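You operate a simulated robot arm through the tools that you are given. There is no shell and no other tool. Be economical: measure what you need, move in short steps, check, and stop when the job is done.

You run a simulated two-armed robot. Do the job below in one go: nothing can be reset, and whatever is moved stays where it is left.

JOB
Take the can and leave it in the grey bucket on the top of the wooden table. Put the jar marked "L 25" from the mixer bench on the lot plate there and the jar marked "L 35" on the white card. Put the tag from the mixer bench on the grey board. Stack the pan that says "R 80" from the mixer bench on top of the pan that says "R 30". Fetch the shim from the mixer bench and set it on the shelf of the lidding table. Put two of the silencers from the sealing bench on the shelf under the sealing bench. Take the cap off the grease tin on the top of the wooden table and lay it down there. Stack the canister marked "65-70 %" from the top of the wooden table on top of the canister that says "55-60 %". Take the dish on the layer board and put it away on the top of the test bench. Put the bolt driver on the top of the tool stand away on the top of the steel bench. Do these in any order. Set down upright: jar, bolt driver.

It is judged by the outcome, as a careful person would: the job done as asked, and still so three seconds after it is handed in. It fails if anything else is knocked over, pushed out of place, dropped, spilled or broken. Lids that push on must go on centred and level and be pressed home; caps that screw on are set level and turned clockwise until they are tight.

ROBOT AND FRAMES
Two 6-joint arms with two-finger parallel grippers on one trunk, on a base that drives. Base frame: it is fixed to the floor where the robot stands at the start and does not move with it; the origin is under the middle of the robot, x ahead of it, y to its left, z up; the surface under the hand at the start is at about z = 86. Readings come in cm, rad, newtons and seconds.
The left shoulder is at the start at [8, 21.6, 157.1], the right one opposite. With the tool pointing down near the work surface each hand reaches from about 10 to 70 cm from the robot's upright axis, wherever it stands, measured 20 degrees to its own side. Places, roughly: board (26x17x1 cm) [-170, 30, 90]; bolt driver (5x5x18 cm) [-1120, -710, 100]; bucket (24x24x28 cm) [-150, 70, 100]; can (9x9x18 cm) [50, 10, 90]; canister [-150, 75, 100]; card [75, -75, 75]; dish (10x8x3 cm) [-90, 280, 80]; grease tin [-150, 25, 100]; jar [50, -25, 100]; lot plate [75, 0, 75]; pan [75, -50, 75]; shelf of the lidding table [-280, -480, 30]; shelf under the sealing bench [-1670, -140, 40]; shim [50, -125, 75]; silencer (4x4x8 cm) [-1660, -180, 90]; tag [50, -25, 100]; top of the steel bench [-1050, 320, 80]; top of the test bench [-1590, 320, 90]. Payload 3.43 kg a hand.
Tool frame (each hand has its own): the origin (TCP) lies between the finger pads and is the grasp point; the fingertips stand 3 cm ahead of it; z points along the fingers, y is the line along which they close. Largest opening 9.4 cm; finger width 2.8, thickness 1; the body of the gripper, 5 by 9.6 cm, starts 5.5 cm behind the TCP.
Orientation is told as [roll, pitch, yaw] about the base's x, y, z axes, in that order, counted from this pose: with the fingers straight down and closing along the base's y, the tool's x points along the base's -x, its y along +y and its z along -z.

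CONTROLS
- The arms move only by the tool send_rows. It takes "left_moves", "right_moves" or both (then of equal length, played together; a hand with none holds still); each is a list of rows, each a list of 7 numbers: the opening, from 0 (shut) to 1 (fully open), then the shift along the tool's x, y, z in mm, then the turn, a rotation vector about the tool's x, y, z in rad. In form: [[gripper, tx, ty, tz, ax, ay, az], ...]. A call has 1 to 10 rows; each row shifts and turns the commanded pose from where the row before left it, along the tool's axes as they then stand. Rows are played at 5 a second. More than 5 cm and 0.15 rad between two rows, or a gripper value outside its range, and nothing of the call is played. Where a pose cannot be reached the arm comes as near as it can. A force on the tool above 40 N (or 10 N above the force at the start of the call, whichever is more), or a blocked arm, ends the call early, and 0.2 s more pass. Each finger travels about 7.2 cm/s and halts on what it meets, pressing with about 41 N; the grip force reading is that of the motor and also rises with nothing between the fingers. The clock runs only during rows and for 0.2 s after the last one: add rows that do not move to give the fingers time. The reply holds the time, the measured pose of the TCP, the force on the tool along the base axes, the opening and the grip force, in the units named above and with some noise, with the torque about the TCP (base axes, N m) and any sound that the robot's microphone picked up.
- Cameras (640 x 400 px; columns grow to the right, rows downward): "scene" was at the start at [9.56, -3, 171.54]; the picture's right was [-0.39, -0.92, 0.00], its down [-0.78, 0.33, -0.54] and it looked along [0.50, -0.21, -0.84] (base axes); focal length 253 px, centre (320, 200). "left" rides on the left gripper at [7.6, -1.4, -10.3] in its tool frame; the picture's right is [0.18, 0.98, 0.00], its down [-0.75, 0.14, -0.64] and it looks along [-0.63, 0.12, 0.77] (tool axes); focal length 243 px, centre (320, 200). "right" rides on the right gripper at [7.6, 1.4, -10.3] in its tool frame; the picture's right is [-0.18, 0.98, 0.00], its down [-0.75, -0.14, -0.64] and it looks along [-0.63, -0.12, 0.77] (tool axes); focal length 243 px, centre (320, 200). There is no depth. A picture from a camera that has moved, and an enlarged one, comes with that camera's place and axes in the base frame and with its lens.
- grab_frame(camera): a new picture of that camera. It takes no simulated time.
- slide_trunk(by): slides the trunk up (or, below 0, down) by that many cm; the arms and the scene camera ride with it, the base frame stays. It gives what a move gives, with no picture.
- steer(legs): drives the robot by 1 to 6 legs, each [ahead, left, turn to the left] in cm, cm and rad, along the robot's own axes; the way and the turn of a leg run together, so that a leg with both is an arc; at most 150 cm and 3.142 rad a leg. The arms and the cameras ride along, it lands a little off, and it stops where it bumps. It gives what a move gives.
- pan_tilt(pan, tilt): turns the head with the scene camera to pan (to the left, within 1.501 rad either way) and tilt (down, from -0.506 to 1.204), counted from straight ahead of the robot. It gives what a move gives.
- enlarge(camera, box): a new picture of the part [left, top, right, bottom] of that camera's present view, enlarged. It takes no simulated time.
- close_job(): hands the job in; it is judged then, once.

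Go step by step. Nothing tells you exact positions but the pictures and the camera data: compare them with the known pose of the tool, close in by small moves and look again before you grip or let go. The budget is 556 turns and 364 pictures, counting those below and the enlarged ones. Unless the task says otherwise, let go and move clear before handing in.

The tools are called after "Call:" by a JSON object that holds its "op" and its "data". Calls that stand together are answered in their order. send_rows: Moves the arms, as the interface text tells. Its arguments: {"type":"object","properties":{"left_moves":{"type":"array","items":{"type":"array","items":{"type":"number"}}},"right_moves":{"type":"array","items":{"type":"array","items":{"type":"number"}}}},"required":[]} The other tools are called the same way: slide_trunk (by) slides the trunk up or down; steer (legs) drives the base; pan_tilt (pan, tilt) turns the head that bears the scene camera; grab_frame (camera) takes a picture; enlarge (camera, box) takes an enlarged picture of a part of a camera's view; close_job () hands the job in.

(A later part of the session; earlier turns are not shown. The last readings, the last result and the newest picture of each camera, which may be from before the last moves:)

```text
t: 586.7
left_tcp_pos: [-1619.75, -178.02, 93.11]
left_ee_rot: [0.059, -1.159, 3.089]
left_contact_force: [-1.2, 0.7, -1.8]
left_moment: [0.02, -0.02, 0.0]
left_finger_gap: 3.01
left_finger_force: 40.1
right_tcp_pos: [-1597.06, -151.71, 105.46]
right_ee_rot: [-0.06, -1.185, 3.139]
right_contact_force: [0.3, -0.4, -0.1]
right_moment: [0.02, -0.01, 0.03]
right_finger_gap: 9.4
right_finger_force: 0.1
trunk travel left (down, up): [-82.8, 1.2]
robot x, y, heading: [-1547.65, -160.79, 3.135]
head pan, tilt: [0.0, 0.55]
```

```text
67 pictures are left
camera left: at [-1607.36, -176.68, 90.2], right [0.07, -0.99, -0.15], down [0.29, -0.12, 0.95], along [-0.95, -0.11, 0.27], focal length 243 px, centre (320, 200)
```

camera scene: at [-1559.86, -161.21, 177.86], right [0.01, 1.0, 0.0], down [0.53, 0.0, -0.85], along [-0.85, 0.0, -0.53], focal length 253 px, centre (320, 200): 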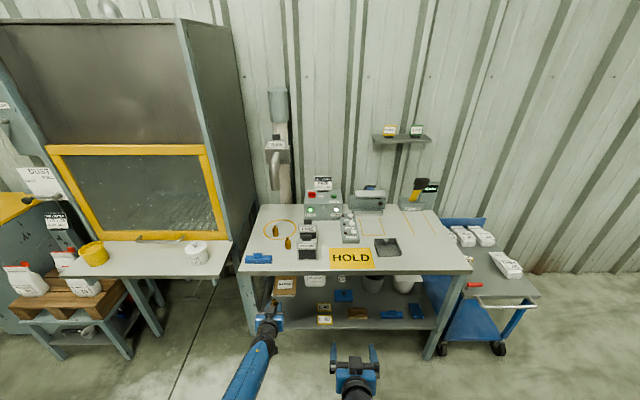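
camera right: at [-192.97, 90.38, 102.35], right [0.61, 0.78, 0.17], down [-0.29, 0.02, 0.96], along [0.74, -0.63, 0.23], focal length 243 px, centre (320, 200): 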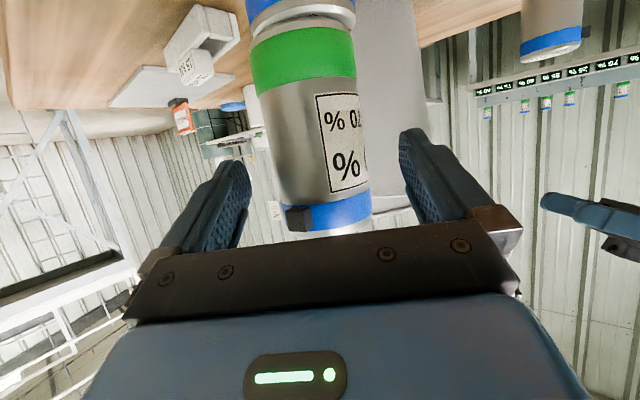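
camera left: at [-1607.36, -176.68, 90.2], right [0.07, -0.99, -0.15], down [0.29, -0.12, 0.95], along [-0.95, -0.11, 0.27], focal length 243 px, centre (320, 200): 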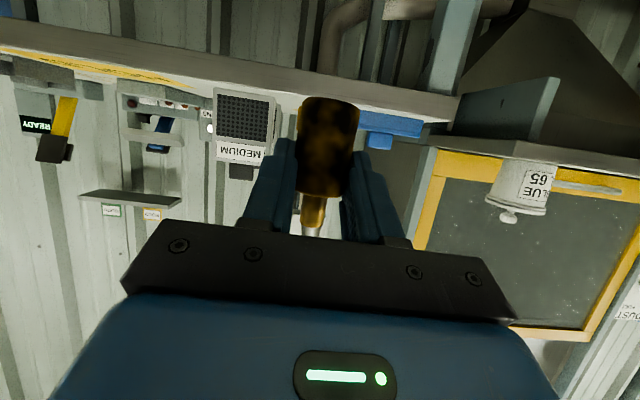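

Call:
{"op": "slide_trunk", "data": {"by": -40}}

Call:
{"op": "slide_trunk", "data": {"by": -9}}

Call:
{"op": "grab_frame", "data": {"camera": "left"}}

```text
t: 590.5
left_tcp_pos: [-1619.55, -177.92, 53.28]
left_ee_rot: [0.058, -1.161, 3.09]
left_contact_force: [0.5, 1.4, 0.0]
left_moment: [0.02, -0.01, -0.04]
left_finger_gap: 3.04
left_finger_force: 41.0
right_tcp_pos: [-1596.87, -151.64, 65.65]
right_ee_rot: [-0.061, -1.191, 3.138]
right_contact_force: [0.4, -0.7, 0.6]
right_moment: [0.0, 0.0, 0.0]
right_finger_gap: 9.4
right_finger_force: 0.1
trunk travel left (down, up): [-42.8, 41.2]
robot x, y, heading: [-1547.5, -160.64, 3.14]
head pan, tilt: [0.0, 0.55]
```

```text
t: 591.8
left_tcp_pos: [-1619.53, -178.03, 44.36]
left_ee_rot: [0.059, -1.161, 3.089]
left_contact_force: [-0.4, 0.6, -1.1]
left_moment: [-0.03, -0.05, 0.02]
left_finger_gap: 3.03
left_finger_force: 41.3
right_tcp_pos: [-1596.84, -151.62, 56.66]
right_ee_rot: [-0.06, -1.189, 3.139]
right_contact_force: [-0.5, -0.3, 0.3]
right_moment: [-0.04, -0.01, 0.04]
right_finger_gap: 9.4
right_finger_force: 0.2
trunk travel left (down, up): [-33.8, 50.2]
robot x, y, heading: [-1547.78, -161.08, 3.134]
head pan, tilt: [0.0, 0.55]
```

```text
66 pictures are left
camera left: at [-1607.15, -176.68, 41.36], right [0.07, -0.99, -0.15], down [0.29, -0.12, 0.95], along [-0.95, -0.11, 0.28], focal length 243 px, centre (320, 200)
```

left: 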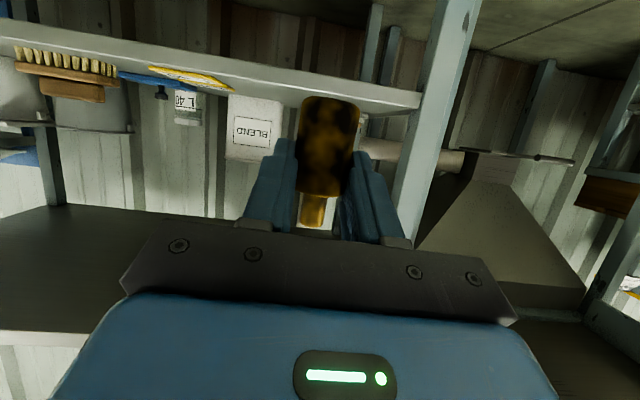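

Call:
{"op": "steer", "data": {"legs": [[35, 0, 0]]}}

Call:
{"op": "slide_trunk", "data": {"by": -2.5}}

Call:
{"op": "slide_trunk", "data": {"by": -0.7}}

Call:
{"op": "slide_trunk", "data": {"by": -0.7}}

Call:
{"op": "grab_frame", "data": {"camera": "left"}}

```text
t: 594.0
left_tcp_pos: [-1654.56, -177.99, 44.17]
left_ee_rot: [0.059, -1.162, 3.089]
left_contact_force: [0.0, 0.5, -0.3]
left_moment: [-0.01, -0.01, -0.02]
left_finger_gap: 3.06
left_finger_force: 40.9
right_tcp_pos: [-1631.91, -151.63, 56.58]
right_ee_rot: [-0.062, -1.188, 3.14]
right_contact_force: [-0.5, 0.7, 0.3]
right_moment: [0.01, -0.03, 0.0]
right_finger_gap: 9.39
right_finger_force: 0.0
trunk travel left (down, up): [-33.8, 50.2]
robot x, y, heading: [-1582.88, -161.17, 3.136]
head pan, tilt: [0.0, 0.55]
```

```text
t: 594.7
left_tcp_pos: [-1654.63, -177.88, 41.81]
left_ee_rot: [0.06, -1.16, 3.088]
left_contact_force: [0.4, -0.4, -0.3]
left_moment: [0.01, 0.0, 0.01]
left_finger_gap: 3.03
left_finger_force: 40.8
right_tcp_pos: [-1631.88, -151.46, 53.96]
right_ee_rot: [-0.063, -1.19, 3.141]
right_contact_force: [-0.2, -0.5, -0.6]
right_moment: [0.02, 0.03, -0.04]
right_finger_gap: 9.4
right_finger_force: 0.0
trunk travel left (down, up): [-31.3, 52.7]
robot x, y, heading: [-1582.97, -160.97, 3.138]
head pan, tilt: [0.0, 0.55]
```

```text
t: 595.3
left_tcp_pos: [-1654.52, -178.0, 41.09]
left_ee_rot: [0.06, -1.162, 3.09]
left_contact_force: [0.2, -1.0, 0.1]
left_moment: [-0.02, -0.03, -0.01]
left_finger_gap: 3.03
left_finger_force: 40.4
right_tcp_pos: [-1631.85, -151.49, 53.32]
right_ee_rot: [-0.062, -1.186, 3.138]
right_contact_force: [-0.9, -0.9, -0.9]
right_moment: [0.02, -0.02, 0.02]
right_finger_gap: 9.41
right_finger_force: 0.1
trunk travel left (down, up): [-30.6, 53.4]
robot x, y, heading: [-1582.61, -160.74, 3.143]
head pan, tilt: [0.0, 0.55]
```

```text
t: 595.9
left_tcp_pos: [-1654.71, -177.91, 40.52]
left_ee_rot: [0.06, -1.165, 3.089]
left_contact_force: [-1.1, -0.1, 5.2]
left_moment: [0.02, 0.18, 0.02]
left_finger_gap: 3.04
left_finger_force: 41.0
right_tcp_pos: [-1631.79, -151.61, 52.64]
right_ee_rot: [-0.062, -1.189, 3.138]
right_contact_force: [-0.7, -0.1, -0.3]
right_moment: [0.0, 0.01, 0.02]
right_finger_gap: 9.39
right_finger_force: 0.1
trunk travel left (down, up): [-29.9, 54.1]
robot x, y, heading: [-1582.65, -160.88, 3.14]
head pan, tilt: [0.0, 0.55]
```

```text
65 pictures are left
camera left: at [-1642.21, -176.58, 37.57], right [0.08, -0.99, -0.15], down [0.29, -0.12, 0.95], along [-0.95, -0.11, 0.28], focal length 243 px, centre (320, 200)
```

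left: 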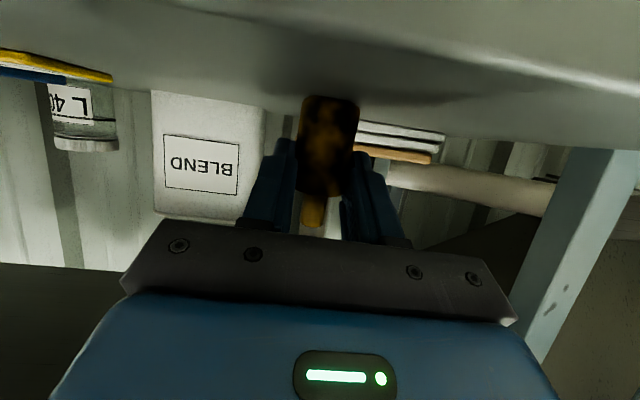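

Call:
{"op": "send_rows", "data": {"left_moves": [[0.4, 0, 0, 0, 0, 0, 0], [0.6, 0, 0, 0, 0, 0, 0], [0.6, 0, 0, 0, 0, 0, 0]]}}

Call:
{"op": "steer", "data": {"legs": [[-30, 0, 0]]}}

Call:
{"op": "grab_frame", "data": {"camera": "left"}}

```text
t: 596.7
left_tcp_pos: [-1654.5, -177.77, 40.34]
left_ee_rot: [0.06, -1.161, 3.089]
left_contact_force: [0.3, -0.1, -0.2]
left_moment: [0.03, 0.0, -0.04]
left_finger_gap: 5.63
left_finger_force: 0.0
right_tcp_pos: [-1631.8, -151.57, 52.66]
right_ee_rot: [-0.062, -1.189, 3.14]
right_contact_force: [0.1, -0.2, 0.6]
right_moment: [0.0, -0.01, -0.02]
right_finger_gap: 9.39
right_finger_force: 0.1
trunk travel left (down, up): [-29.9, 54.1]
robot x, y, heading: [-1582.47, -160.94, 3.14]
head pan, tilt: [0.0, 0.55]
```

```text
t: 598.7
left_tcp_pos: [-1624.51, -178.32, 40.47]
left_ee_rot: [0.06, -1.162, 3.093]
left_contact_force: [-0.1, -0.6, 0.6]
left_moment: [0.04, 0.01, -0.02]
left_finger_gap: 5.64
left_finger_force: 0.0
right_tcp_pos: [-1601.98, -151.74, 52.84]
right_ee_rot: [-0.062, -1.188, -3.139]
right_contact_force: [0.4, 0.1, 0.3]
right_moment: [-0.01, 0.0, 0.0]
right_finger_gap: 9.4
right_finger_force: 0.0
trunk travel left (down, up): [-29.9, 54.1]
robot x, y, heading: [-1552.63, -160.46, 3.144]
head pan, tilt: [0.0, 0.55]
```

```text
64 pictures are left
camera left: at [-1612.11, -176.88, 37.5], right [0.08, -0.99, -0.15], down [0.29, -0.12, 0.95], along [-0.95, -0.12, 0.28], focal length 243 px, centre (320, 200)
```

left: 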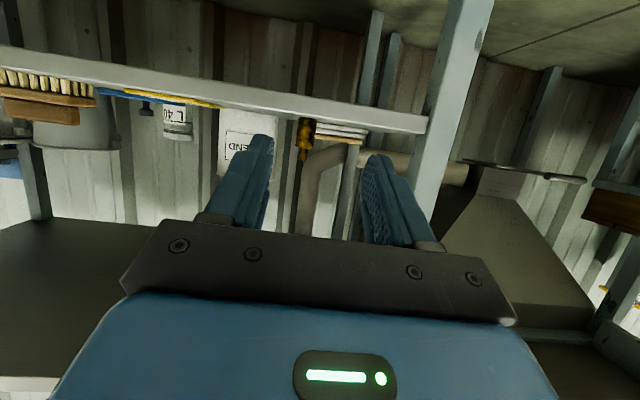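

Call:
{"op": "slide_trunk", "data": {"by": 40}}

Call:
{"op": "slide_trunk", "data": {"by": 12.9}}

Call:
{"op": "send_rows", "data": {"left_moves": [[0.53, 26, -5, 12, 0, 0, 0], [0.53, 0, 0, 0, 0, 0, 0]]}}

Call:
{"op": "steer", "data": {"legs": [[26, 0, 0]]}}

Call:
{"op": "grab_frame", "data": {"camera": "left"}}

```text
t: 602.5
left_tcp_pos: [-1624.46, -178.23, 80.32]
left_ee_rot: [0.06, -1.16, 3.094]
left_contact_force: [1.1, -0.4, 0.4]
left_moment: [0.03, 0.0, 0.01]
left_finger_gap: 5.62
left_finger_force: 0.1
right_tcp_pos: [-1601.9, -151.69, 92.76]
right_ee_rot: [-0.061, -1.188, -3.138]
right_contact_force: [-0.2, 0.3, 0.3]
right_moment: [-0.01, -0.01, 0.02]
right_finger_gap: 9.41
right_finger_force: 0.2
trunk travel left (down, up): [-69.9, 14.1]
robot x, y, heading: [-1552.31, -160.81, 3.143]
head pan, tilt: [0.0, 0.55]
```

```text
t: 604.1
left_tcp_pos: [-1624.56, -178.28, 93.34]
left_ee_rot: [0.06, -1.161, 3.093]
left_contact_force: [0.5, -0.4, 0.2]
left_moment: [-0.01, 0.0, 0.04]
left_finger_gap: 5.64
left_finger_force: 0.0
right_tcp_pos: [-1601.76, -151.75, 105.58]
right_ee_rot: [-0.06, -1.188, -3.139]
right_contact_force: [0.5, -0.2, -0.2]
right_moment: [-0.04, 0.01, 0.02]
right_finger_gap: 9.4
right_finger_force: 0.2
trunk travel left (down, up): [-82.8, 1.2]
robot x, y, heading: [-1552.66, -160.82, 3.139]
head pan, tilt: [0.0, 0.55]
```

```text
t: 604.7
left_tcp_pos: [-1624.8, -178.43, 91.11]
left_ee_rot: [0.092, -1.152, 3.088]
left_contact_force: [-0.7, 0.7, -0.8]
left_moment: [-0.02, 0.03, 0.03]
left_finger_gap: 4.95
left_finger_force: 0.2
left hand out of reach, approached as far as the arm can: row 1
right_tcp_pos: [-1602.04, -151.83, 105.7]
right_ee_rot: [-0.062, -1.186, -3.139]
right_contact_force: [0.3, -0.5, -0.2]
right_moment: [0.02, 0.0, -0.01]
right_finger_gap: 9.39
right_finger_force: 0.0
trunk travel left (down, up): [-82.8, 1.2]
robot x, y, heading: [-1552.67, -161.05, 3.144]
head pan, tilt: [0.0, 0.55]
```

```text
t: 606.6
left_tcp_pos: [-1650.48, -178.57, 91.39]
left_ee_rot: [0.093, -1.156, 3.089]
left_contact_force: [-0.1, -0.1, 0.8]
left_moment: [0.01, -0.01, 0.02]
left_finger_gap: 4.96
left_finger_force: 0.0
right_tcp_pos: [-1627.61, -151.82, 105.79]
right_ee_rot: [-0.06, -1.19, -3.137]
right_contact_force: [0.3, 0.3, 0.1]
right_moment: [-0.01, 0.02, 0.01]
right_finger_gap: 9.4
right_finger_force: 0.0
trunk travel left (down, up): [-82.8, 1.2]
robot x, y, heading: [-1578.53, -160.96, -3.144]
head pan, tilt: [0.0, 0.55]
```

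```text
63 pictures are left
camera left: at [-1638.05, -176.94, 88.36], right [0.1, -0.99, -0.13], down [0.29, -0.1, 0.95], along [-0.95, -0.14, 0.27], focal length 243 px, centre (320, 200)
```

left: 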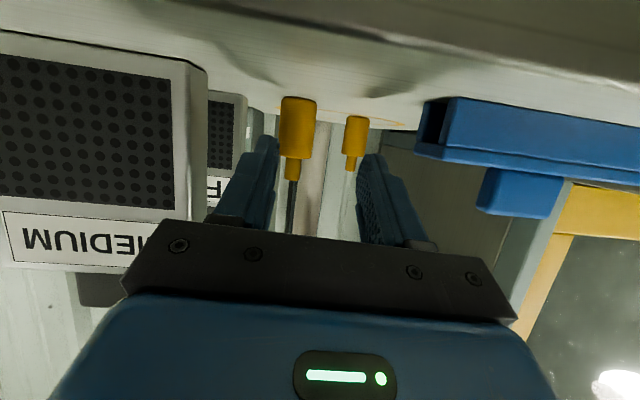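

Call:
{"op": "send_rows", "data": {"left_moves": [[0.5, 0, -12, 0, 0, 0, 0], [0.5, 0, 0, 0, 0, 0, 0]]}}

Call:
{"op": "steer", "data": {"legs": [[8.3, 0, 0]]}}

Call:
{"op": "grab_frame", "data": {"camera": "left"}}

```text
t: 607.2
left_tcp_pos: [-1650.59, -177.33, 91.13]
left_ee_rot: [0.094, -1.155, 3.087]
left_contact_force: [-0.4, 0.3, 0.1]
left_moment: [0.01, -0.02, 0.02]
left_finger_gap: 4.72
left_finger_force: 0.1
right_tcp_pos: [-1627.8, -151.92, 105.68]
right_ee_rot: [-0.06, -1.19, -3.138]
right_contact_force: [0.5, 0.6, -0.4]
right_moment: [0.01, 0.0, 0.0]
right_finger_gap: 9.39
right_finger_force: 0.0
trunk travel left (down, up): [-82.8, 1.2]
robot x, y, heading: [-1579.13, -160.74, -3.139]
head pan, tilt: [0.0, 0.55]
```

```text
t: 608.3
left_tcp_pos: [-1658.19, -177.41, 90.59]
left_ee_rot: [0.081, -1.139, 3.091]
left_contact_force: [1.0, 0.5, -0.4]
left_moment: [0.03, 0.01, 0.0]
left_finger_gap: 4.67
left_finger_force: 0.1
right_tcp_pos: [-1635.82, -152.12, 105.4]
right_ee_rot: [-0.061, -1.187, -3.137]
right_contact_force: [-0.5, -0.5, -0.6]
right_moment: [-0.03, 0.02, 0.0]
right_finger_gap: 9.42
right_finger_force: 0.1
trunk travel left (down, up): [-82.8, 1.2]
robot x, y, heading: [-1586.04, -160.62, -3.133]
head pan, tilt: [0.0, 0.55]
stopped in leg 1: the force on the tool passed its limit at 338 N (the readings are from after the stop); the commanded pose is now the measured one
```

```text
62 pictures are left
camera left: at [-1645.84, -175.84, 87.88], right [0.1, -0.99, -0.13], down [0.27, -0.1, 0.96], along [-0.96, -0.13, 0.26], focal length 243 px, centre (320, 200)
```

left: 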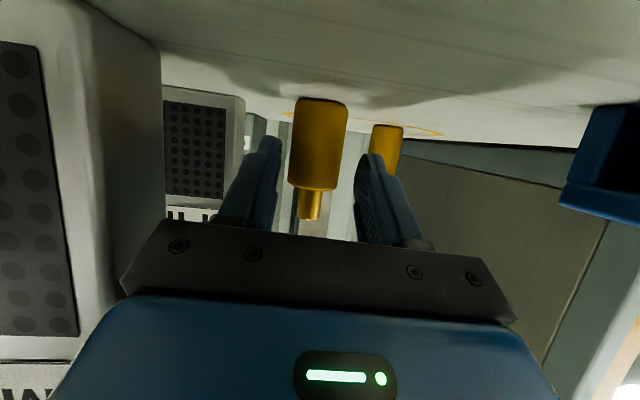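

Call:
{"op": "send_rows", "data": {"left_moves": [[0.35, 0, 0, 0, 0, 0, 0], [0.2, 0, 0, 0, 0, 0, 0], [0.15, 0, 0, 0, 0, 0, 0], [0.15, 0, 0, 0, 0, 0, 0], [0.15, -18, 0, -8, 0, 0, 0], [0.15, -27, 0, -12, 0, 0, 0], [0.15, 0, 0, 0, 0, 0, 0]]}}

Call:
{"op": "grab_frame", "data": {"camera": "left"}}

```text
t: 609.9
left_tcp_pos: [-1658.27, -177.21, 95.62]
left_ee_rot: [0.082, -1.138, 3.092]
left_contact_force: [-1.2, -0.7, -0.6]
left_moment: [0.04, -0.01, 0.03]
left_finger_gap: 3.05
left_finger_force: 41.0
right_tcp_pos: [-1635.86, -152.18, 105.6]
right_ee_rot: [-0.061, -1.187, -3.135]
right_contact_force: [-0.5, 0.5, -0.1]
right_moment: [-0.01, 0.01, 0.0]
right_finger_gap: 9.41
right_finger_force: 0.1
trunk travel left (down, up): [-82.8, 1.2]
robot x, y, heading: [-1586.6, -161.03, -3.135]
head pan, tilt: [0.0, 0.55]
```

```text
61 pictures are left
camera left: at [-1645.82, -175.66, 92.9], right [0.1, -0.99, -0.13], down [0.27, -0.1, 0.96], along [-0.96, -0.13, 0.26], focal length 243 px, centre (320, 200)
```

left: 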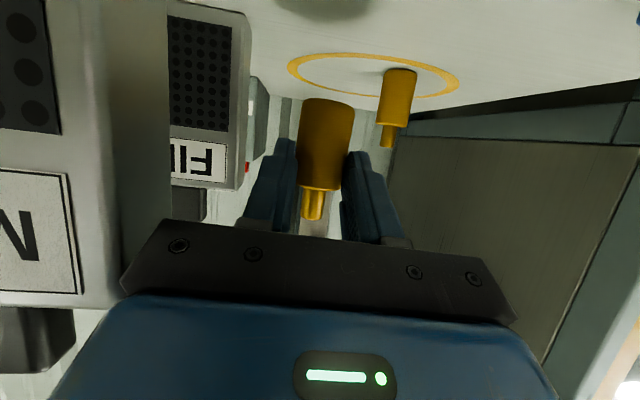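

Call:
{"op": "steer", "data": {"legs": [[-38, 0, 0], [0, 8, 0]]}}

Call:
{"op": "slide_trunk", "data": {"by": -40}}

Call:
{"op": "slide_trunk", "data": {"by": -10}}

Call:
{"op": "grab_frame", "data": {"camera": "left"}}

```text
t: 613.0
left_tcp_pos: [-1620.54, -184.11, 95.74]
left_ee_rot: [0.104, -1.136, 3.072]
left_contact_force: [-0.4, 1.1, -0.3]
left_moment: [-0.02, 0.01, 0.03]
left_finger_gap: 3.05
left_finger_force: 40.9
right_tcp_pos: [-1598.1, -158.86, 105.44]
right_ee_rot: [-0.037, -1.187, 3.126]
right_contact_force: [-0.1, 0.2, 0.1]
right_moment: [-0.04, 0.01, 0.04]
right_finger_gap: 9.42
right_finger_force: 0.0
trunk travel left (down, up): [-82.8, 1.2]
robot x, y, heading: [-1548.57, -168.56, -3.136]
head pan, tilt: [0.0, 0.55]
```

```text
t: 616.8
left_tcp_pos: [-1620.51, -184.79, 55.53]
left_ee_rot: [0.08, -1.14, 3.093]
left_contact_force: [-0.6, 0.0, -0.9]
left_moment: [-0.01, -0.02, 0.01]
left_finger_gap: 3.06
left_finger_force: 41.2
right_tcp_pos: [-1597.87, -159.7, 65.47]
right_ee_rot: [-0.062, -1.187, -3.133]
right_contact_force: [-0.1, -0.4, -0.2]
right_moment: [-0.01, -0.02, 0.0]
right_finger_gap: 9.39
right_finger_force: 0.1
trunk travel left (down, up): [-42.8, 41.2]
robot x, y, heading: [-1548.72, -168.7, -3.131]
head pan, tilt: [0.0, 0.55]
```

```text
t: 618.1
left_tcp_pos: [-1620.39, -184.91, 45.59]
left_ee_rot: [0.08, -1.139, 3.092]
left_contact_force: [0.3, -0.8, -1.1]
left_moment: [0.0, -0.01, -0.03]
left_finger_gap: 3.06
left_finger_force: 41.5
right_tcp_pos: [-1597.93, -159.67, 55.61]
right_ee_rot: [-0.061, -1.186, -3.135]
right_contact_force: [0.2, -1.1, -0.2]
right_moment: [-0.01, 0.0, 0.0]
right_finger_gap: 9.39
right_finger_force: 0.1
trunk travel left (down, up): [-32.8, 51.2]
robot x, y, heading: [-1548.63, -168.73, -3.135]
head pan, tilt: [0.0, 0.55]
```

```text
60 pictures are left
camera left: at [-1607.97, -183.26, 42.93], right [0.1, -0.99, -0.13], down [0.27, -0.1, 0.96], along [-0.96, -0.13, 0.26], focal length 243 px, centre (320, 200)
```

left: 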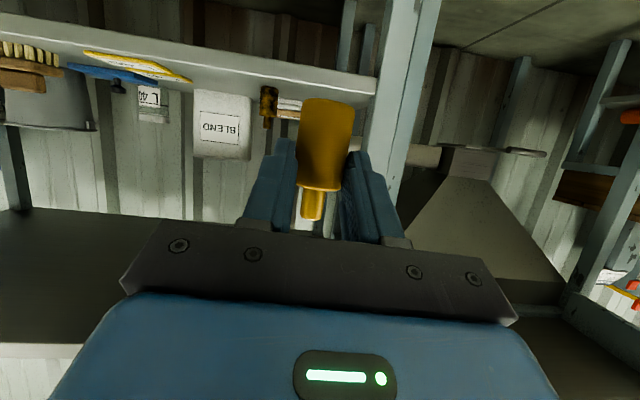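

Call:
{"op": "steer", "data": {"legs": [[34, 0, 0]]}}

Call:
{"op": "slide_trunk", "data": {"by": -3.9}}

Call:
{"op": "slide_trunk", "data": {"by": -0.6}}

Call:
{"op": "slide_trunk", "data": {"by": -0.5}}

```text
t: 620.4
left_tcp_pos: [-1654.06, -185.24, 45.59]
left_ee_rot: [0.08, -1.137, 3.095]
left_contact_force: [-0.3, 0.3, -1.0]
left_moment: [0.0, -0.03, 0.01]
left_finger_gap: 3.07
left_finger_force: 40.7
right_tcp_pos: [-1631.86, -160.05, 55.57]
right_ee_rot: [-0.062, -1.186, -3.131]
right_contact_force: [-0.3, 0.8, -0.3]
right_moment: [-0.01, -0.02, -0.02]
right_finger_gap: 9.43
right_finger_force: 0.0
trunk travel left (down, up): [-32.8, 51.2]
robot x, y, heading: [-1582.06, -168.86, -3.134]
head pan, tilt: [0.0, 0.55]
```

```text
t: 621.2
left_tcp_pos: [-1654.18, -185.24, 41.67]
left_ee_rot: [0.079, -1.137, 3.095]
left_contact_force: [0.8, -0.5, -0.7]
left_moment: [0.02, 0.02, 0.02]
left_finger_gap: 3.04
left_finger_force: 41.0
right_tcp_pos: [-1631.67, -160.01, 51.61]
right_ee_rot: [-0.064, -1.188, -3.131]
right_contact_force: [-0.2, -0.6, 0.3]
right_moment: [-0.01, -0.01, -0.01]
right_finger_gap: 9.4
right_finger_force: 0.0
trunk travel left (down, up): [-28.9, 55.1]
robot x, y, heading: [-1582.64, -168.7, -3.132]
head pan, tilt: [0.0, 0.55]
```

```text
t: 621.7
left_tcp_pos: [-1654.22, -185.34, 41.07]
left_ee_rot: [0.081, -1.139, 3.094]
left_contact_force: [0.1, -0.3, -0.2]
left_moment: [0.0, -0.06, -0.02]
left_finger_gap: 3.07
left_finger_force: 41.4
right_tcp_pos: [-1631.81, -160.13, 51.06]
right_ee_rot: [-0.064, -1.186, -3.13]
right_contact_force: [0.2, 0.5, 0.4]
right_moment: [0.01, -0.01, 0.01]
right_finger_gap: 9.39
right_finger_force: 0.1
trunk travel left (down, up): [-28.3, 55.7]
robot x, y, heading: [-1582.33, -168.68, -3.131]
head pan, tilt: [0.0, 0.55]
```

```text
t: 622.3
left_tcp_pos: [-1654.19, -185.44, 40.52]
left_ee_rot: [0.079, -1.141, 3.094]
left_contact_force: [0.1, -1.1, 0.2]
left_moment: [0.02, 0.04, 0.03]
left_finger_gap: 3.04
left_finger_force: 41.0
right_tcp_pos: [-1631.75, -159.99, 50.54]
right_ee_rot: [-0.063, -1.187, -3.131]
right_contact_force: [0.4, 0.3, 0.2]
right_moment: [0.0, 0.01, 0.0]
right_finger_gap: 9.4
right_finger_force: 0.1
trunk travel left (down, up): [-27.8, 56.2]
robot x, y, heading: [-1582.56, -168.38, -3.136]
head pan, tilt: [0.0, 0.55]
```

Call:
{"op": "slide_trunk", "data": {"by": -0.4}}

Call:
{"op": "slide_trunk", "data": {"by": -0.3}}

```text
t: 622.8
left_tcp_pos: [-1654.22, -185.26, 40.6]
left_ee_rot: [0.08, -1.146, 3.094]
left_contact_force: [1.9, -0.7, 14.1]
left_moment: [0.11, 0.3, 0.04]
left_finger_gap: 3.07
left_finger_force: 40.8
right_tcp_pos: [-1631.63, -160.07, 50.27]
right_ee_rot: [-0.061, -1.188, -3.131]
right_contact_force: [0.1, -0.3, 0.9]
right_moment: [-0.03, 0.03, -0.03]
right_finger_gap: 9.4
right_finger_force: 0.0
trunk travel left (down, up): [-27.4, 56.6]
robot x, y, heading: [-1582.61, -168.72, -3.135]
head pan, tilt: [0.0, 0.55]
```

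```text
t: 623.3
left_tcp_pos: [-1654.21, -185.26, 40.48]
left_ee_rot: [0.082, -1.15, 3.095]
left_contact_force: [4.1, -3.5, 28.5]
left_moment: [0.1, 0.45, 0.03]
left_finger_gap: 3.04
left_finger_force: 41.2
right_tcp_pos: [-1631.64, -160.07, 49.97]
right_ee_rot: [-0.062, -1.192, -3.131]
right_contact_force: [0.4, 0.2, -0.4]
right_moment: [-0.01, 0.01, 0.02]
right_finger_gap: 9.4
right_finger_force: 0.0
trunk travel left (down, up): [-27.1, 56.9]
robot x, y, heading: [-1582.38, -169.01, -3.133]
head pan, tilt: [0.0, 0.55]
```

Call:
{"op": "slide_trunk", "data": {"by": 0.5}}

Call:
{"op": "send_rows", "data": {"left_moves": [[0.4, 0, 0, 0, 0, 0, 0], [0.6, 0, 0, 0, 0, 0, 0], [0.6, 0, 0, 0, 0, 0, 0]]}}

Call:
{"op": "steer", "data": {"legs": [[-32, 0, 0]]}}

Call:
{"op": "grab_frame", "data": {"camera": "left"}}

```text
t: 623.9
left_tcp_pos: [-1654.06, -185.23, 40.52]
left_ee_rot: [0.082, -1.141, 3.095]
left_contact_force: [-6.7, -1.0, 15.3]
left_moment: [0.08, 0.66, 0.1]
left_finger_gap: 3.08
left_finger_force: 41.0
right_tcp_pos: [-1631.76, -160.03, 50.41]
right_ee_rot: [-0.059, -1.189, -3.133]
right_contact_force: [0.2, 0.3, 0.0]
right_moment: [-0.02, 0.03, -0.01]
right_finger_gap: 9.42
right_finger_force: 0.0
trunk travel left (down, up): [-27.6, 56.4]
robot x, y, heading: [-1582.49, -169.12, -3.134]
head pan, tilt: [0.0, 0.55]
```

```text
t: 624.6
left_tcp_pos: [-1654.07, -185.29, 40.35]
left_ee_rot: [0.082, -1.138, 3.094]
left_contact_force: [-0.1, -0.6, 0.7]
left_moment: [-0.01, -0.04, 0.01]
left_finger_gap: 5.62
left_finger_force: 0.0
right_tcp_pos: [-1631.73, -160.07, 50.3]
right_ee_rot: [-0.064, -1.187, -3.133]
right_contact_force: [0.2, -0.1, -0.2]
right_moment: [0.0, 0.02, -0.04]
right_finger_gap: 9.41
right_finger_force: 0.0
trunk travel left (down, up): [-27.6, 56.4]
robot x, y, heading: [-1582.13, -168.69, -3.136]
head pan, tilt: [0.0, 0.55]
```

```text
t: 626.8
left_tcp_pos: [-1622.26, -184.95, 40.39]
left_ee_rot: [0.08, -1.141, 3.093]
left_contact_force: [-0.7, 0.0, -0.4]
left_moment: [-0.01, -0.01, 0.01]
left_finger_gap: 5.62
left_finger_force: 0.1
right_tcp_pos: [-1600.0, -159.87, 50.44]
right_ee_rot: [-0.064, -1.19, -3.13]
right_contact_force: [-0.4, 0.4, 0.1]
right_moment: [0.03, -0.01, 0.01]
right_finger_gap: 9.4
right_finger_force: 0.0
trunk travel left (down, up): [-27.6, 56.4]
robot x, y, heading: [-1550.51, -168.59, -3.134]
head pan, tilt: [0.0, 0.55]
```

```text
59 pictures are left
camera left: at [-1609.81, -183.4, 37.77], right [0.1, -0.99, -0.13], down [0.27, -0.1, 0.96], along [-0.96, -0.14, 0.26], focal length 243 px, centre (320, 200)
```

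left: 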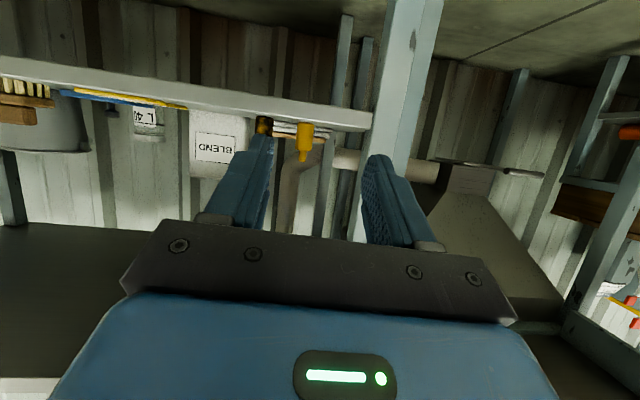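

Call:
{"op": "slide_trunk", "data": {"by": 40}}

Call:
{"op": "slide_trunk", "data": {"by": 16.3}}

Call:
{"op": "steer", "data": {"legs": [[-50, 0, 0], [0, 0, 1.9]]}}

Call:
{"op": "pan_tilt", "data": {"pan": 0.15, "tilt": 0.12}}

Call:
{"op": "grab_frame", "data": {"camera": "scene"}}

```text
t: 630.6
left_tcp_pos: [-1622.24, -185.08, 80.42]
left_ee_rot: [0.081, -1.139, 3.093]
left_contact_force: [-0.7, -0.2, -0.1]
left_moment: [0.01, -0.01, 0.02]
left_finger_gap: 5.63
left_finger_force: 0.1
right_tcp_pos: [-1599.87, -159.73, 90.33]
right_ee_rot: [-0.063, -1.186, -3.131]
right_contact_force: [-0.4, 0.4, 0.3]
right_moment: [0.0, -0.01, -0.02]
right_finger_gap: 9.4
right_finger_force: 0.1
trunk travel left (down, up): [-67.6, 16.4]
robot x, y, heading: [-1550.77, -168.28, -3.13]
head pan, tilt: [0.0, 0.55]
```

```text
t: 632.5
left_tcp_pos: [-1622.27, -185.02, 96.61]
left_ee_rot: [0.082, -1.137, 3.095]
left_contact_force: [-0.4, -0.4, -0.2]
left_moment: [-0.02, -0.03, -0.01]
left_finger_gap: 5.65
left_finger_force: 0.0
right_tcp_pos: [-1599.94, -159.79, 106.63]
right_ee_rot: [-0.064, -1.187, -3.13]
right_contact_force: [-0.1, 1.0, -0.4]
right_moment: [0.01, 0.04, 0.0]
right_finger_gap: 9.4
right_finger_force: 0.1
trunk travel left (down, up): [-83.9, 0.1]
robot x, y, heading: [-1550.79, -168.61, -3.129]
head pan, tilt: [0.0, 0.55]
```

```text
t: 640.0
left_tcp_pos: [-1460.83, -230.59, 96.7]
left_ee_rot: [0.084, -1.139, -1.286]
left_contact_force: [-0.1, -0.5, 1.1]
left_moment: [-0.01, 0.01, 0.03]
left_finger_gap: 5.62
left_finger_force: 0.1
right_tcp_pos: [-1492.02, -217.59, 106.7]
right_ee_rot: [-0.063, -1.188, -1.227]
right_contact_force: [0.1, 0.7, 0.3]
right_moment: [-0.01, -0.02, 0.02]
right_finger_gap: 9.4
right_finger_force: 0.0
trunk travel left (down, up): [-83.9, 0.1]
robot x, y, heading: [-1499.84, -167.95, -1.232]
head pan, tilt: [0.0, 0.55]
```

```text
t: 640.9
left_tcp_pos: [-1460.84, -230.59, 96.71]
left_ee_rot: [0.081, -1.137, -1.287]
left_contact_force: [0.0, 1.5, -0.3]
left_moment: [-0.02, -0.02, 0.01]
left_finger_gap: 5.64
left_finger_force: 0.0
right_tcp_pos: [-1491.9, -217.73, 106.64]
right_ee_rot: [-0.063, -1.187, -1.228]
right_contact_force: [0.0, 0.4, -0.8]
right_moment: [-0.05, 0.01, -0.01]
right_finger_gap: 9.41
right_finger_force: 0.0
trunk travel left (down, up): [-83.9, 0.1]
robot x, y, heading: [-1499.59, -168.2, -1.229]
head pan, tilt: [0.15, 0.12]
```

```text
58 pictures are left
camera scene: at [-1494.27, -179.4, 182.97], right [-0.88, -0.47, 0.0], down [-0.06, 0.11, -0.99], along [0.47, -0.88, -0.12], focal length 253 px, centre (320, 200)
```

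scene: 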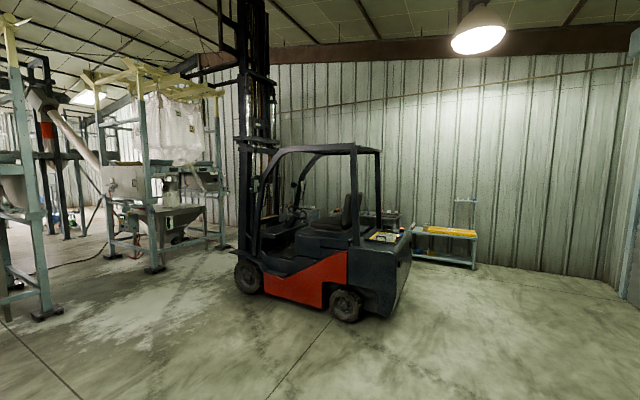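

Call:
{"op": "steer", "data": {"legs": [[0, 0, -0.342], [0, -8, 0], [150, 0, 0], [150, 0, 0], [90, 0, 0]]}}

Call:
{"op": "pan_tilt", "data": {"pan": 0.75, "tilt": 0.4}}

Call:
{"op": "grab_frame", "data": {"camera": "scene"}}

```text
t: 661.5
left_tcp_pos: [-1497.47, -632.03, 96.71]
left_ee_rot: [0.078, -1.139, -1.65]
left_contact_force: [0.3, 1.1, -0.2]
left_moment: [-0.01, 0.02, -0.01]
left_finger_gap: 5.68
left_finger_force: 0.1
right_tcp_pos: [-1522.06, -608.87, 106.67]
right_ee_rot: [-0.062, -1.189, -1.591]
right_contact_force: [0.4, 0.5, -0.7]
right_moment: [0.03, 0.02, 0.02]
right_finger_gap: 9.41
right_finger_force: 0.1
trunk travel left (down, up): [-83.9, 0.1]
robot x, y, heading: [-1511.78, -560.04, -1.588]
head pan, tilt: [0.15, 0.12]
```

```text
t: 662.5
left_tcp_pos: [-1497.58, -632.13, 96.55]
left_ee_rot: [0.08, -1.137, -1.649]
left_contact_force: [-0.7, -0.4, 0.2]
left_moment: [0.02, -0.01, -0.01]
left_finger_gap: 5.61
left_finger_force: 0.1
right_tcp_pos: [-1521.97, -609.0, 106.63]
right_ee_rot: [-0.063, -1.187, -1.593]
right_contact_force: [-0.2, 0.6, 0.4]
right_moment: [-0.03, 0.03, -0.01]
right_finger_gap: 9.41
right_finger_force: 0.1
trunk travel left (down, up): [-83.9, 0.1]
robot x, y, heading: [-1511.93, -560.24, -1.591]
head pan, tilt: [0.75, 0.4]
```

```text
57 pictures are left
camera scene: at [-1505.54, -570.21, 180.37], right [-0.75, -0.66, 0.0], down [-0.26, 0.29, -0.92], along [0.61, -0.69, -0.39], focal length 253 px, centre (320, 200)
```

scene: 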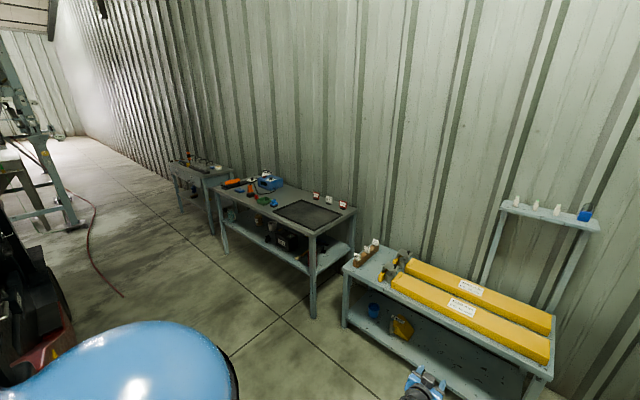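

Call:
{"op": "steer", "data": {"legs": [[0, 0, 1.58], [0, -52, 0], [150, 0, 0], [150, 0, 0]]}}

Call:
{"op": "pan_tilt", "data": {"pan": -0.75, "tilt": 0.6}}

Call:
{"op": "grab_frame", "data": {"camera": "scene"}}

```text
t: 666.4
left_tcp_pos: [-1438.67, -552.94, 96.88]
left_ee_rot: [0.057, -1.146, -0.159]
left_contact_force: [-3.2, 0.8, 3.0]
left_moment: [0.25, 0.17, 0.12]
left_finger_gap: 5.62
left_finger_force: 0.1
right_tcp_pos: [-1463.87, -574.46, 106.7]
right_ee_rot: [-0.065, -1.189, -0.11]
right_contact_force: [0.8, -0.1, -0.1]
right_moment: [0.01, -0.02, -0.01]
right_finger_gap: 9.43
right_finger_force: 0.1
trunk travel left (down, up): [-83.9, 0.1]
robot x, y, heading: [-1511.74, -559.89, -0.112]
head pan, tilt: [0.75, 0.4]
stopped in leg 1: the force on the tool passed its limit at 56 N (the readings are from after the stop); the commanded pose is now the measured one
```

```text
t: 668.0
left_tcp_pos: [-1438.69, -553.08, 96.88]
left_ee_rot: [0.058, -1.147, -0.16]
left_contact_force: [-0.2, -0.6, 0.6]
left_moment: [-0.04, -0.01, 0.0]
left_finger_gap: 5.67
left_finger_force: 0.0
right_tcp_pos: [-1463.84, -574.61, 106.72]
right_ee_rot: [-0.062, -1.188, -0.112]
right_contact_force: [0.0, 0.3, 0.1]
right_moment: [-0.03, 0.0, 0.03]
right_finger_gap: 9.4
right_finger_force: 0.1
trunk travel left (down, up): [-83.9, 0.1]
robot x, y, heading: [-1511.51, -560.03, -0.118]
head pan, tilt: [-0.75, 0.6]
```

```text
56 pictures are left
camera scene: at [-1502.88, -567.28, 178.55], right [-0.76, -0.65, 0.0], down [-0.37, 0.43, -0.83], along [0.54, -0.63, -0.56], focal length 253 px, centre (320, 200)
```

scene: 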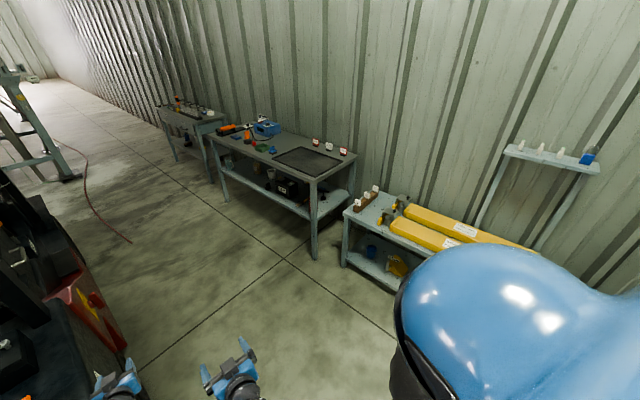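

Call:
{"op": "steer", "data": {"legs": [[-5, -50, 0], [0, 0, 0.118], [150, 0, 0], [100, 0, 0]]}}

Call:
{"op": "grab_frame", "data": {"camera": "scene"}}

```text
t: 683.2
left_tcp_pos: [-1201.56, -591.98, 97.0]
left_ee_rot: [0.057, -1.146, -0.045]
left_contact_force: [0.2, 0.3, 0.4]
left_moment: [0.01, 0.02, 0.0]
left_finger_gap: 5.67
left_finger_force: 0.1
right_tcp_pos: [-1224.01, -616.4, 106.69]
right_ee_rot: [-0.064, -1.187, 0.003]
right_contact_force: [-0.2, 0.5, 0.2]
right_moment: [0.0, -0.01, -0.04]
right_finger_gap: 9.39
right_finger_force: 0.1
trunk travel left (down, up): [-83.9, 0.1]
robot x, y, heading: [-1273.41, -607.01, 0.001]
head pan, tilt: [-0.75, 0.6]
```

```text
55 pictures are left
camera scene: at [-1263.83, -613.62, 178.56], right [-0.68, -0.73, 0.0], down [-0.41, 0.38, -0.83], along [0.6, -0.56, -0.56], focal length 253 px, centre (320, 200)
```

scene: 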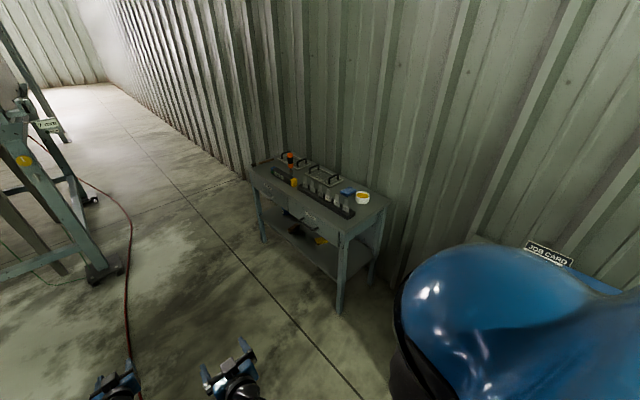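

Call:
{"op": "enlarge", "data": {"camera": "scene", "box": [240, 140, 400, 240]}}

```text
4.00 times, centred on (320, 190) of scene
camera zoom: at [-1263.83, -613.62, 178.56], right [-0.68, -0.73, 0.0], down [-0.41, 0.38, -0.83], along [0.6, -0.56, -0.56], focal length 1011 px, centre (320, 240)
```

zoom: 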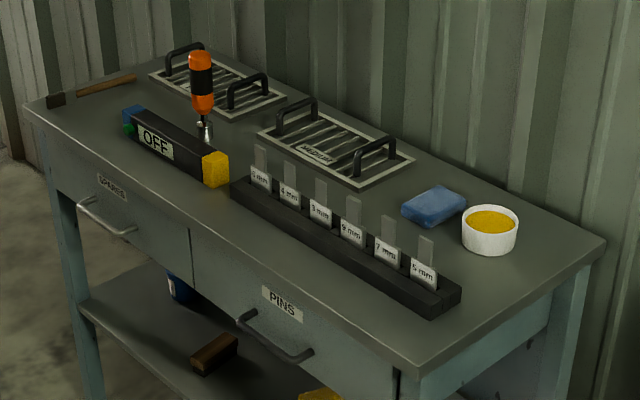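

Call:
{"op": "steer", "data": {"legs": [[125, 0, 0], [0, 0, -1.572]]}}

Call:
{"op": "send_rows", "data": {"left_moves": [[0.85, -32, 0, -14, 0, 0, 0], [0.85, -32, 0, -14, 0, 0, 0], [0.85, 0, 0, 0, 0, 0, 0]]}}

Call:
{"op": "grab_frame", "data": {"camera": "left"}}

```text
t: 693.3
left_tcp_pos: [-1134.12, -680.13, 96.87]
left_ee_rot: [0.055, -1.147, -1.625]
left_contact_force: [1.2, -0.4, 0.2]
left_moment: [0.01, 0.0, -0.03]
left_finger_gap: 5.63
left_finger_force: 0.1
right_tcp_pos: [-1158.4, -657.35, 106.65]
right_ee_rot: [-0.064, -1.19, -1.575]
right_contact_force: [0.3, 0.0, 0.0]
right_moment: [0.02, 0.04, 0.01]
right_finger_gap: 9.38
right_finger_force: 0.0
trunk travel left (down, up): [-83.9, 0.1]
robot x, y, heading: [-1149.03, -608.06, -1.578]
head pan, tilt: [-0.75, 0.6]
```

```text
t: 694.1
left_tcp_pos: [-1134.51, -680.32, 103.9]
left_ee_rot: [0.057, -1.144, -1.626]
left_contact_force: [0.5, -0.8, -0.4]
left_moment: [-0.02, 0.01, -0.01]
left_finger_gap: 7.98
left_finger_force: 0.0
right_tcp_pos: [-1158.32, -657.28, 106.64]
right_ee_rot: [-0.063, -1.189, -1.576]
right_contact_force: [-0.3, 0.0, -0.3]
right_moment: [0.0, -0.01, 0.07]
right_finger_gap: 9.42
right_finger_force: 0.1
trunk travel left (down, up): [-83.9, 0.1]
robot x, y, heading: [-1148.89, -607.82, -1.579]
head pan, tilt: [-0.75, 0.6]
```

```text
53 pictures are left
camera left: at [-1135.77, -667.88, 101.12], right [0.99, 0.07, -0.14], down [0.12, 0.27, 0.95], along [0.11, -0.96, 0.26], focal length 243 px, centre (320, 200)
```

left: 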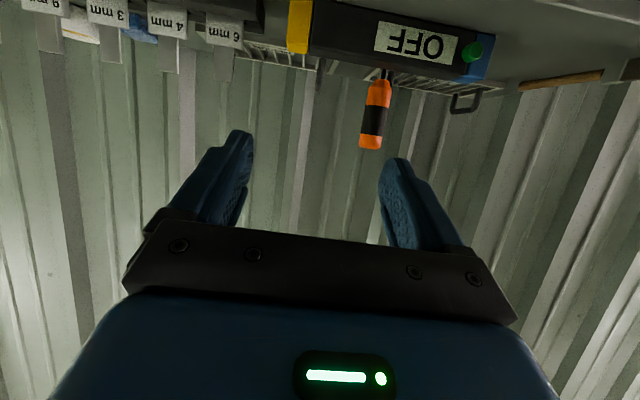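

Call:
{"op": "steer", "data": {"legs": [[0, 10.5, 0], [16, 0, 0]]}}

Call:
{"op": "send_rows", "data": {"left_moves": [[0.85, 31, 0, 14, 0, 0, 0], [0.85, 0, 0, 0, 0, 0, 0]]}}

Call:
{"op": "grab_frame", "data": {"camera": "left"}}

```text
t: 696.3
left_tcp_pos: [-1124.06, -696.24, 104.03]
left_ee_rot: [0.052, -1.149, -1.623]
left_contact_force: [1.0, 0.1, -0.2]
left_moment: [0.02, 0.02, 0.0]
left_finger_gap: 8.0
left_finger_force: 0.1
right_tcp_pos: [-1148.05, -673.12, 106.81]
right_ee_rot: [-0.068, -1.189, -1.572]
right_contact_force: [0.0, 0.0, -0.3]
right_moment: [0.0, -0.02, 0.02]
right_finger_gap: 9.39
right_finger_force: 0.1
trunk travel left (down, up): [-83.9, 0.1]
robot x, y, heading: [-1138.24, -624.23, -1.583]
head pan, tilt: [-0.75, 0.6]
```

```text
t: 696.9
left_tcp_pos: [-1124.15, -696.3, 100.63]
left_ee_rot: [0.054, -1.146, -1.625]
left_contact_force: [0.6, 0.4, -0.1]
left_moment: [-0.04, -0.03, -0.01]
left_finger_gap: 8.0
left_finger_force: 0.0
right_tcp_pos: [-1147.91, -673.24, 106.7]
right_ee_rot: [-0.065, -1.191, -1.577]
right_contact_force: [0.3, 0.8, 0.2]
right_moment: [0.03, -0.03, -0.02]
right_finger_gap: 9.4
right_finger_force: 0.1
trunk travel left (down, up): [-83.9, 0.1]
robot x, y, heading: [-1138.49, -624.55, -1.58]
head pan, tilt: [-0.75, 0.6]
```

```text
52 pictures are left
camera left: at [-1125.45, -683.93, 97.85], right [0.99, 0.07, -0.15], down [0.12, 0.28, 0.95], along [0.11, -0.96, 0.26], focal length 243 px, centre (320, 200)
```

left: 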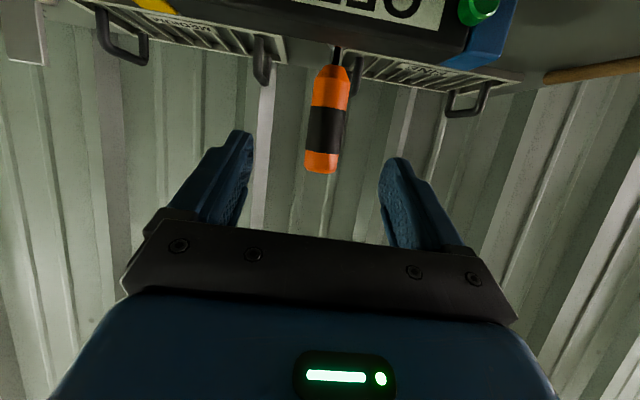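

Call:
{"op": "send_rows", "data": {"left_moves": [[0.75, -8, 8, 31, 0, 0, 0], [0.75, -12, 7, 31, 0, 0, 0], [0.75, -12, 0, 29, 0, 0, 0], [0.75, 0, 0, 0, 0, 0, 0]]}}

Call:
{"op": "grab_frame", "data": {"camera": "left"}}

```text
t: 697.9
left_tcp_pos: [-1123.06, -704.83, 101.28]
left_ee_rot: [0.057, -1.147, -1.628]
left_contact_force: [0.6, 0.4, 0.0]
left_moment: [0.01, 0.0, 0.0]
left_finger_gap: 7.03
left_finger_force: 0.0
left hand out of reach, approached as far as the arm can: row 3
right_tcp_pos: [-1148.07, -673.27, 106.69]
right_ee_rot: [-0.063, -1.189, -1.58]
right_contact_force: [0.9, -0.2, 0.3]
right_moment: [-0.01, 0.0, 0.0]
right_finger_gap: 9.39
right_finger_force: 0.0
trunk travel left (down, up): [-83.9, 0.1]
robot x, y, heading: [-1138.63, -623.9, -1.583]
head pan, tilt: [-0.75, 0.6]
```

```text
51 pictures are left
camera left: at [-1124.48, -692.35, 98.5], right [0.99, 0.07, -0.14], down [0.12, 0.27, 0.95], along [0.11, -0.96, 0.26], focal length 243 px, centre (320, 200)
```

left: 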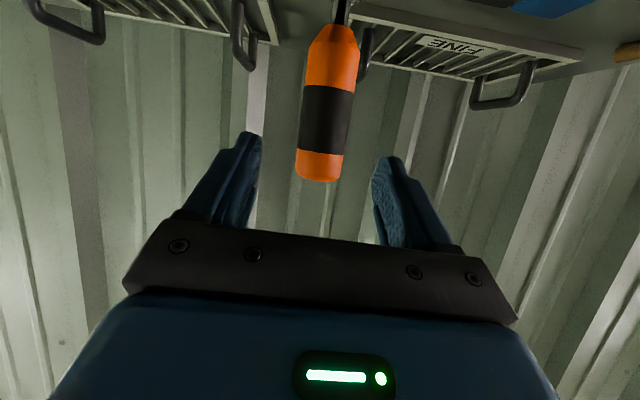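

Call:
{"op": "slide_trunk", "data": {"by": -1.4}}

Call:
{"op": "steer", "data": {"legs": [[3.6, 0.4, 0]]}}

Call:
{"op": "send_rows", "data": {"left_moves": [[0.5, 0, 0, 0, 0, 0, 0], [0.3, 0, 0, 0, 0, 0, 0], [0.2, 0, 0, 0, 0, 0, 0], [0.2, 0, 0, 0, 0, 0, 0]]}}

Call:
{"op": "grab_frame", "data": {"camera": "left"}}

```text
t: 698.5
left_tcp_pos: [-1123.14, -704.91, 99.8]
left_ee_rot: [0.059, -1.145, -1.627]
left_contact_force: [0.9, 0.8, -0.4]
left_moment: [-0.02, 0.01, -0.02]
left_finger_gap: 7.03
left_finger_force: 0.1
right_tcp_pos: [-1148.14, -673.38, 105.26]
right_ee_rot: [-0.063, -1.188, -1.578]
right_contact_force: [1.6, -0.6, -0.9]
right_moment: [0.0, 0.01, 0.0]
right_finger_gap: 9.4
right_finger_force: 0.0
trunk travel left (down, up): [-82.5, 1.5]
robot x, y, heading: [-1138.63, -623.99, -1.58]
head pan, tilt: [-0.75, 0.6]
```

```text
t: 699.4
left_tcp_pos: [-1122.81, -707.68, 100.39]
left_ee_rot: [0.057, -1.153, -1.63]
left_contact_force: [0.2, 0.9, 0.8]
left_moment: [-0.02, 0.01, 0.0]
left_finger_gap: 7.07
left_finger_force: 0.0
right_tcp_pos: [-1147.73, -676.14, 105.57]
right_ee_rot: [-0.06, -1.194, -1.58]
right_contact_force: [-0.2, 0.8, -0.4]
right_moment: [-0.01, 0.04, -0.02]
right_finger_gap: 9.42
right_finger_force: 0.0
trunk travel left (down, up): [-82.5, 1.5]
robot x, y, heading: [-1138.09, -627.85, -1.586]
head pan, tilt: [-0.75, 0.6]
```

```text
t: 700.4
left_tcp_pos: [-1122.84, -708.45, 99.62]
left_ee_rot: [0.056, -1.145, -1.628]
left_contact_force: [0.0, -0.1, 0.5]
left_moment: [-0.02, 0.0, 0.0]
left_finger_gap: 1.9
left_finger_force: 0.2
right_tcp_pos: [-1147.84, -677.03, 105.18]
right_ee_rot: [-0.065, -1.185, -1.58]
right_contact_force: [0.5, -0.4, -0.2]
right_moment: [0.0, 0.03, -0.05]
right_finger_gap: 9.4
right_finger_force: 0.1
trunk travel left (down, up): [-82.5, 1.5]
robot x, y, heading: [-1138.22, -627.88, -1.582]
head pan, tilt: [-0.75, 0.6]
```

```text
50 pictures are left
camera left: at [-1124.11, -696.09, 96.94], right [0.99, 0.07, -0.14], down [0.12, 0.27, 0.95], along [0.11, -0.96, 0.26], focal length 243 px, centre (320, 200)
```

left: 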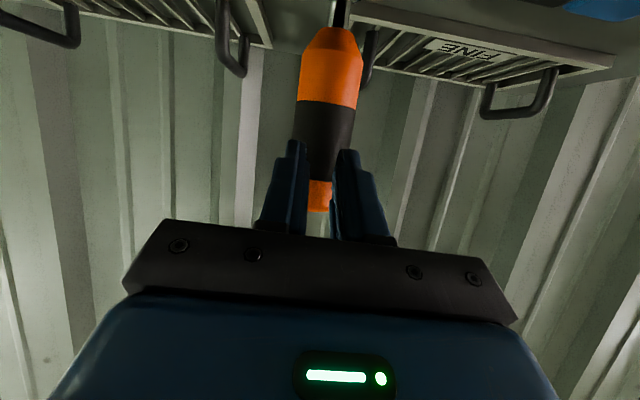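

Call:
{"op": "send_rows", "data": {"left_moves": [[0.7, 5, 0, -12, 0, 0, 0], [0.7, 0, 0, 0, 0, 0, 0], [0.7, 0, 0, 0, 0, 0, 0]]}}

Call:
{"op": "steer", "data": {"legs": [[4.2, 0, 0]]}}

Call:
{"op": "send_rows", "data": {"left_moves": [[0.5, 0, 0, 0, 0, 0, 0], [0.35, 0, 0, 0, 0, 0, 0], [0.25, 0, 0, 0, 0, 0, 0], [0.25, 0, 0, 0, 0, 0, 0]]}}

Call:
{"op": "grab_frame", "data": {"camera": "left"}}

```text
t: 701.2
left_tcp_pos: [-1122.83, -707.35, 99.68]
left_ee_rot: [0.057, -1.146, -1.627]
left_contact_force: [-0.6, -0.3, 0.4]
left_moment: [0.0, 0.0, 0.02]
left_finger_gap: 6.6
left_finger_force: 0.0
right_tcp_pos: [-1147.82, -677.01, 105.12]
right_ee_rot: [-0.064, -1.187, -1.576]
right_contact_force: [0.0, -0.6, 0.3]
right_moment: [0.02, 0.01, 0.0]
right_finger_gap: 9.41
right_finger_force: 0.1
trunk travel left (down, up): [-82.5, 1.5]
robot x, y, heading: [-1138.04, -627.48, -1.581]
head pan, tilt: [-0.75, 0.6]
```

```text
t: 702.1
left_tcp_pos: [-1122.9, -710.3, 100.43]
left_ee_rot: [0.057, -1.154, -1.629]
left_contact_force: [1.1, 1.1, 1.3]
left_moment: [0.03, 0.01, -0.03]
left_finger_gap: 6.57
left_finger_force: 0.1
right_tcp_pos: [-1147.76, -680.21, 105.66]
right_ee_rot: [-0.065, -1.195, -1.575]
right_contact_force: [0.7, -0.2, 0.5]
right_moment: [-0.02, -0.02, -0.03]
right_finger_gap: 9.4
right_finger_force: 0.0
trunk travel left (down, up): [-82.5, 1.5]
robot x, y, heading: [-1138.81, -631.78, -1.584]
head pan, tilt: [-0.75, 0.6]
```

```text
t: 703.1
left_tcp_pos: [-1122.9, -711.37, 99.52]
left_ee_rot: [0.057, -1.143, -1.627]
left_contact_force: [0.2, -1.1, -3.4]
left_moment: [0.13, 0.01, 0.01]
left_finger_gap: 4.07
left_finger_force: 40.9
right_tcp_pos: [-1147.76, -681.19, 105.17]
right_ee_rot: [-0.065, -1.186, -1.576]
right_contact_force: [-0.2, -0.9, -0.9]
right_moment: [0.0, 0.01, 0.04]
right_finger_gap: 9.39
right_finger_force: 0.0
trunk travel left (down, up): [-82.5, 1.5]
robot x, y, heading: [-1138.03, -631.85, -1.582]
head pan, tilt: [-0.75, 0.6]
```

```text
49 pictures are left
camera left: at [-1124.15, -698.89, 96.87], right [0.99, 0.07, -0.14], down [0.12, 0.27, 0.96], along [0.11, -0.96, 0.26], focal length 243 px, centre (320, 200)
```

left: 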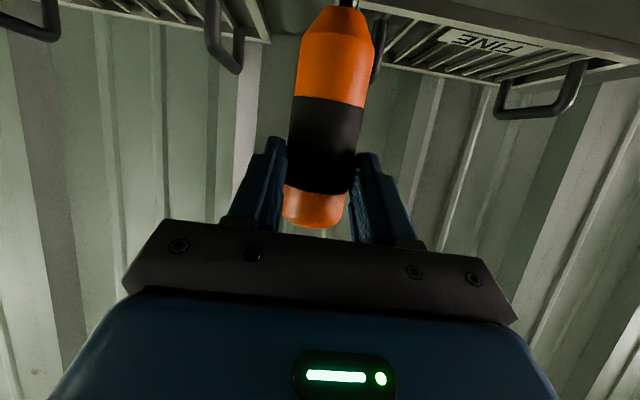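

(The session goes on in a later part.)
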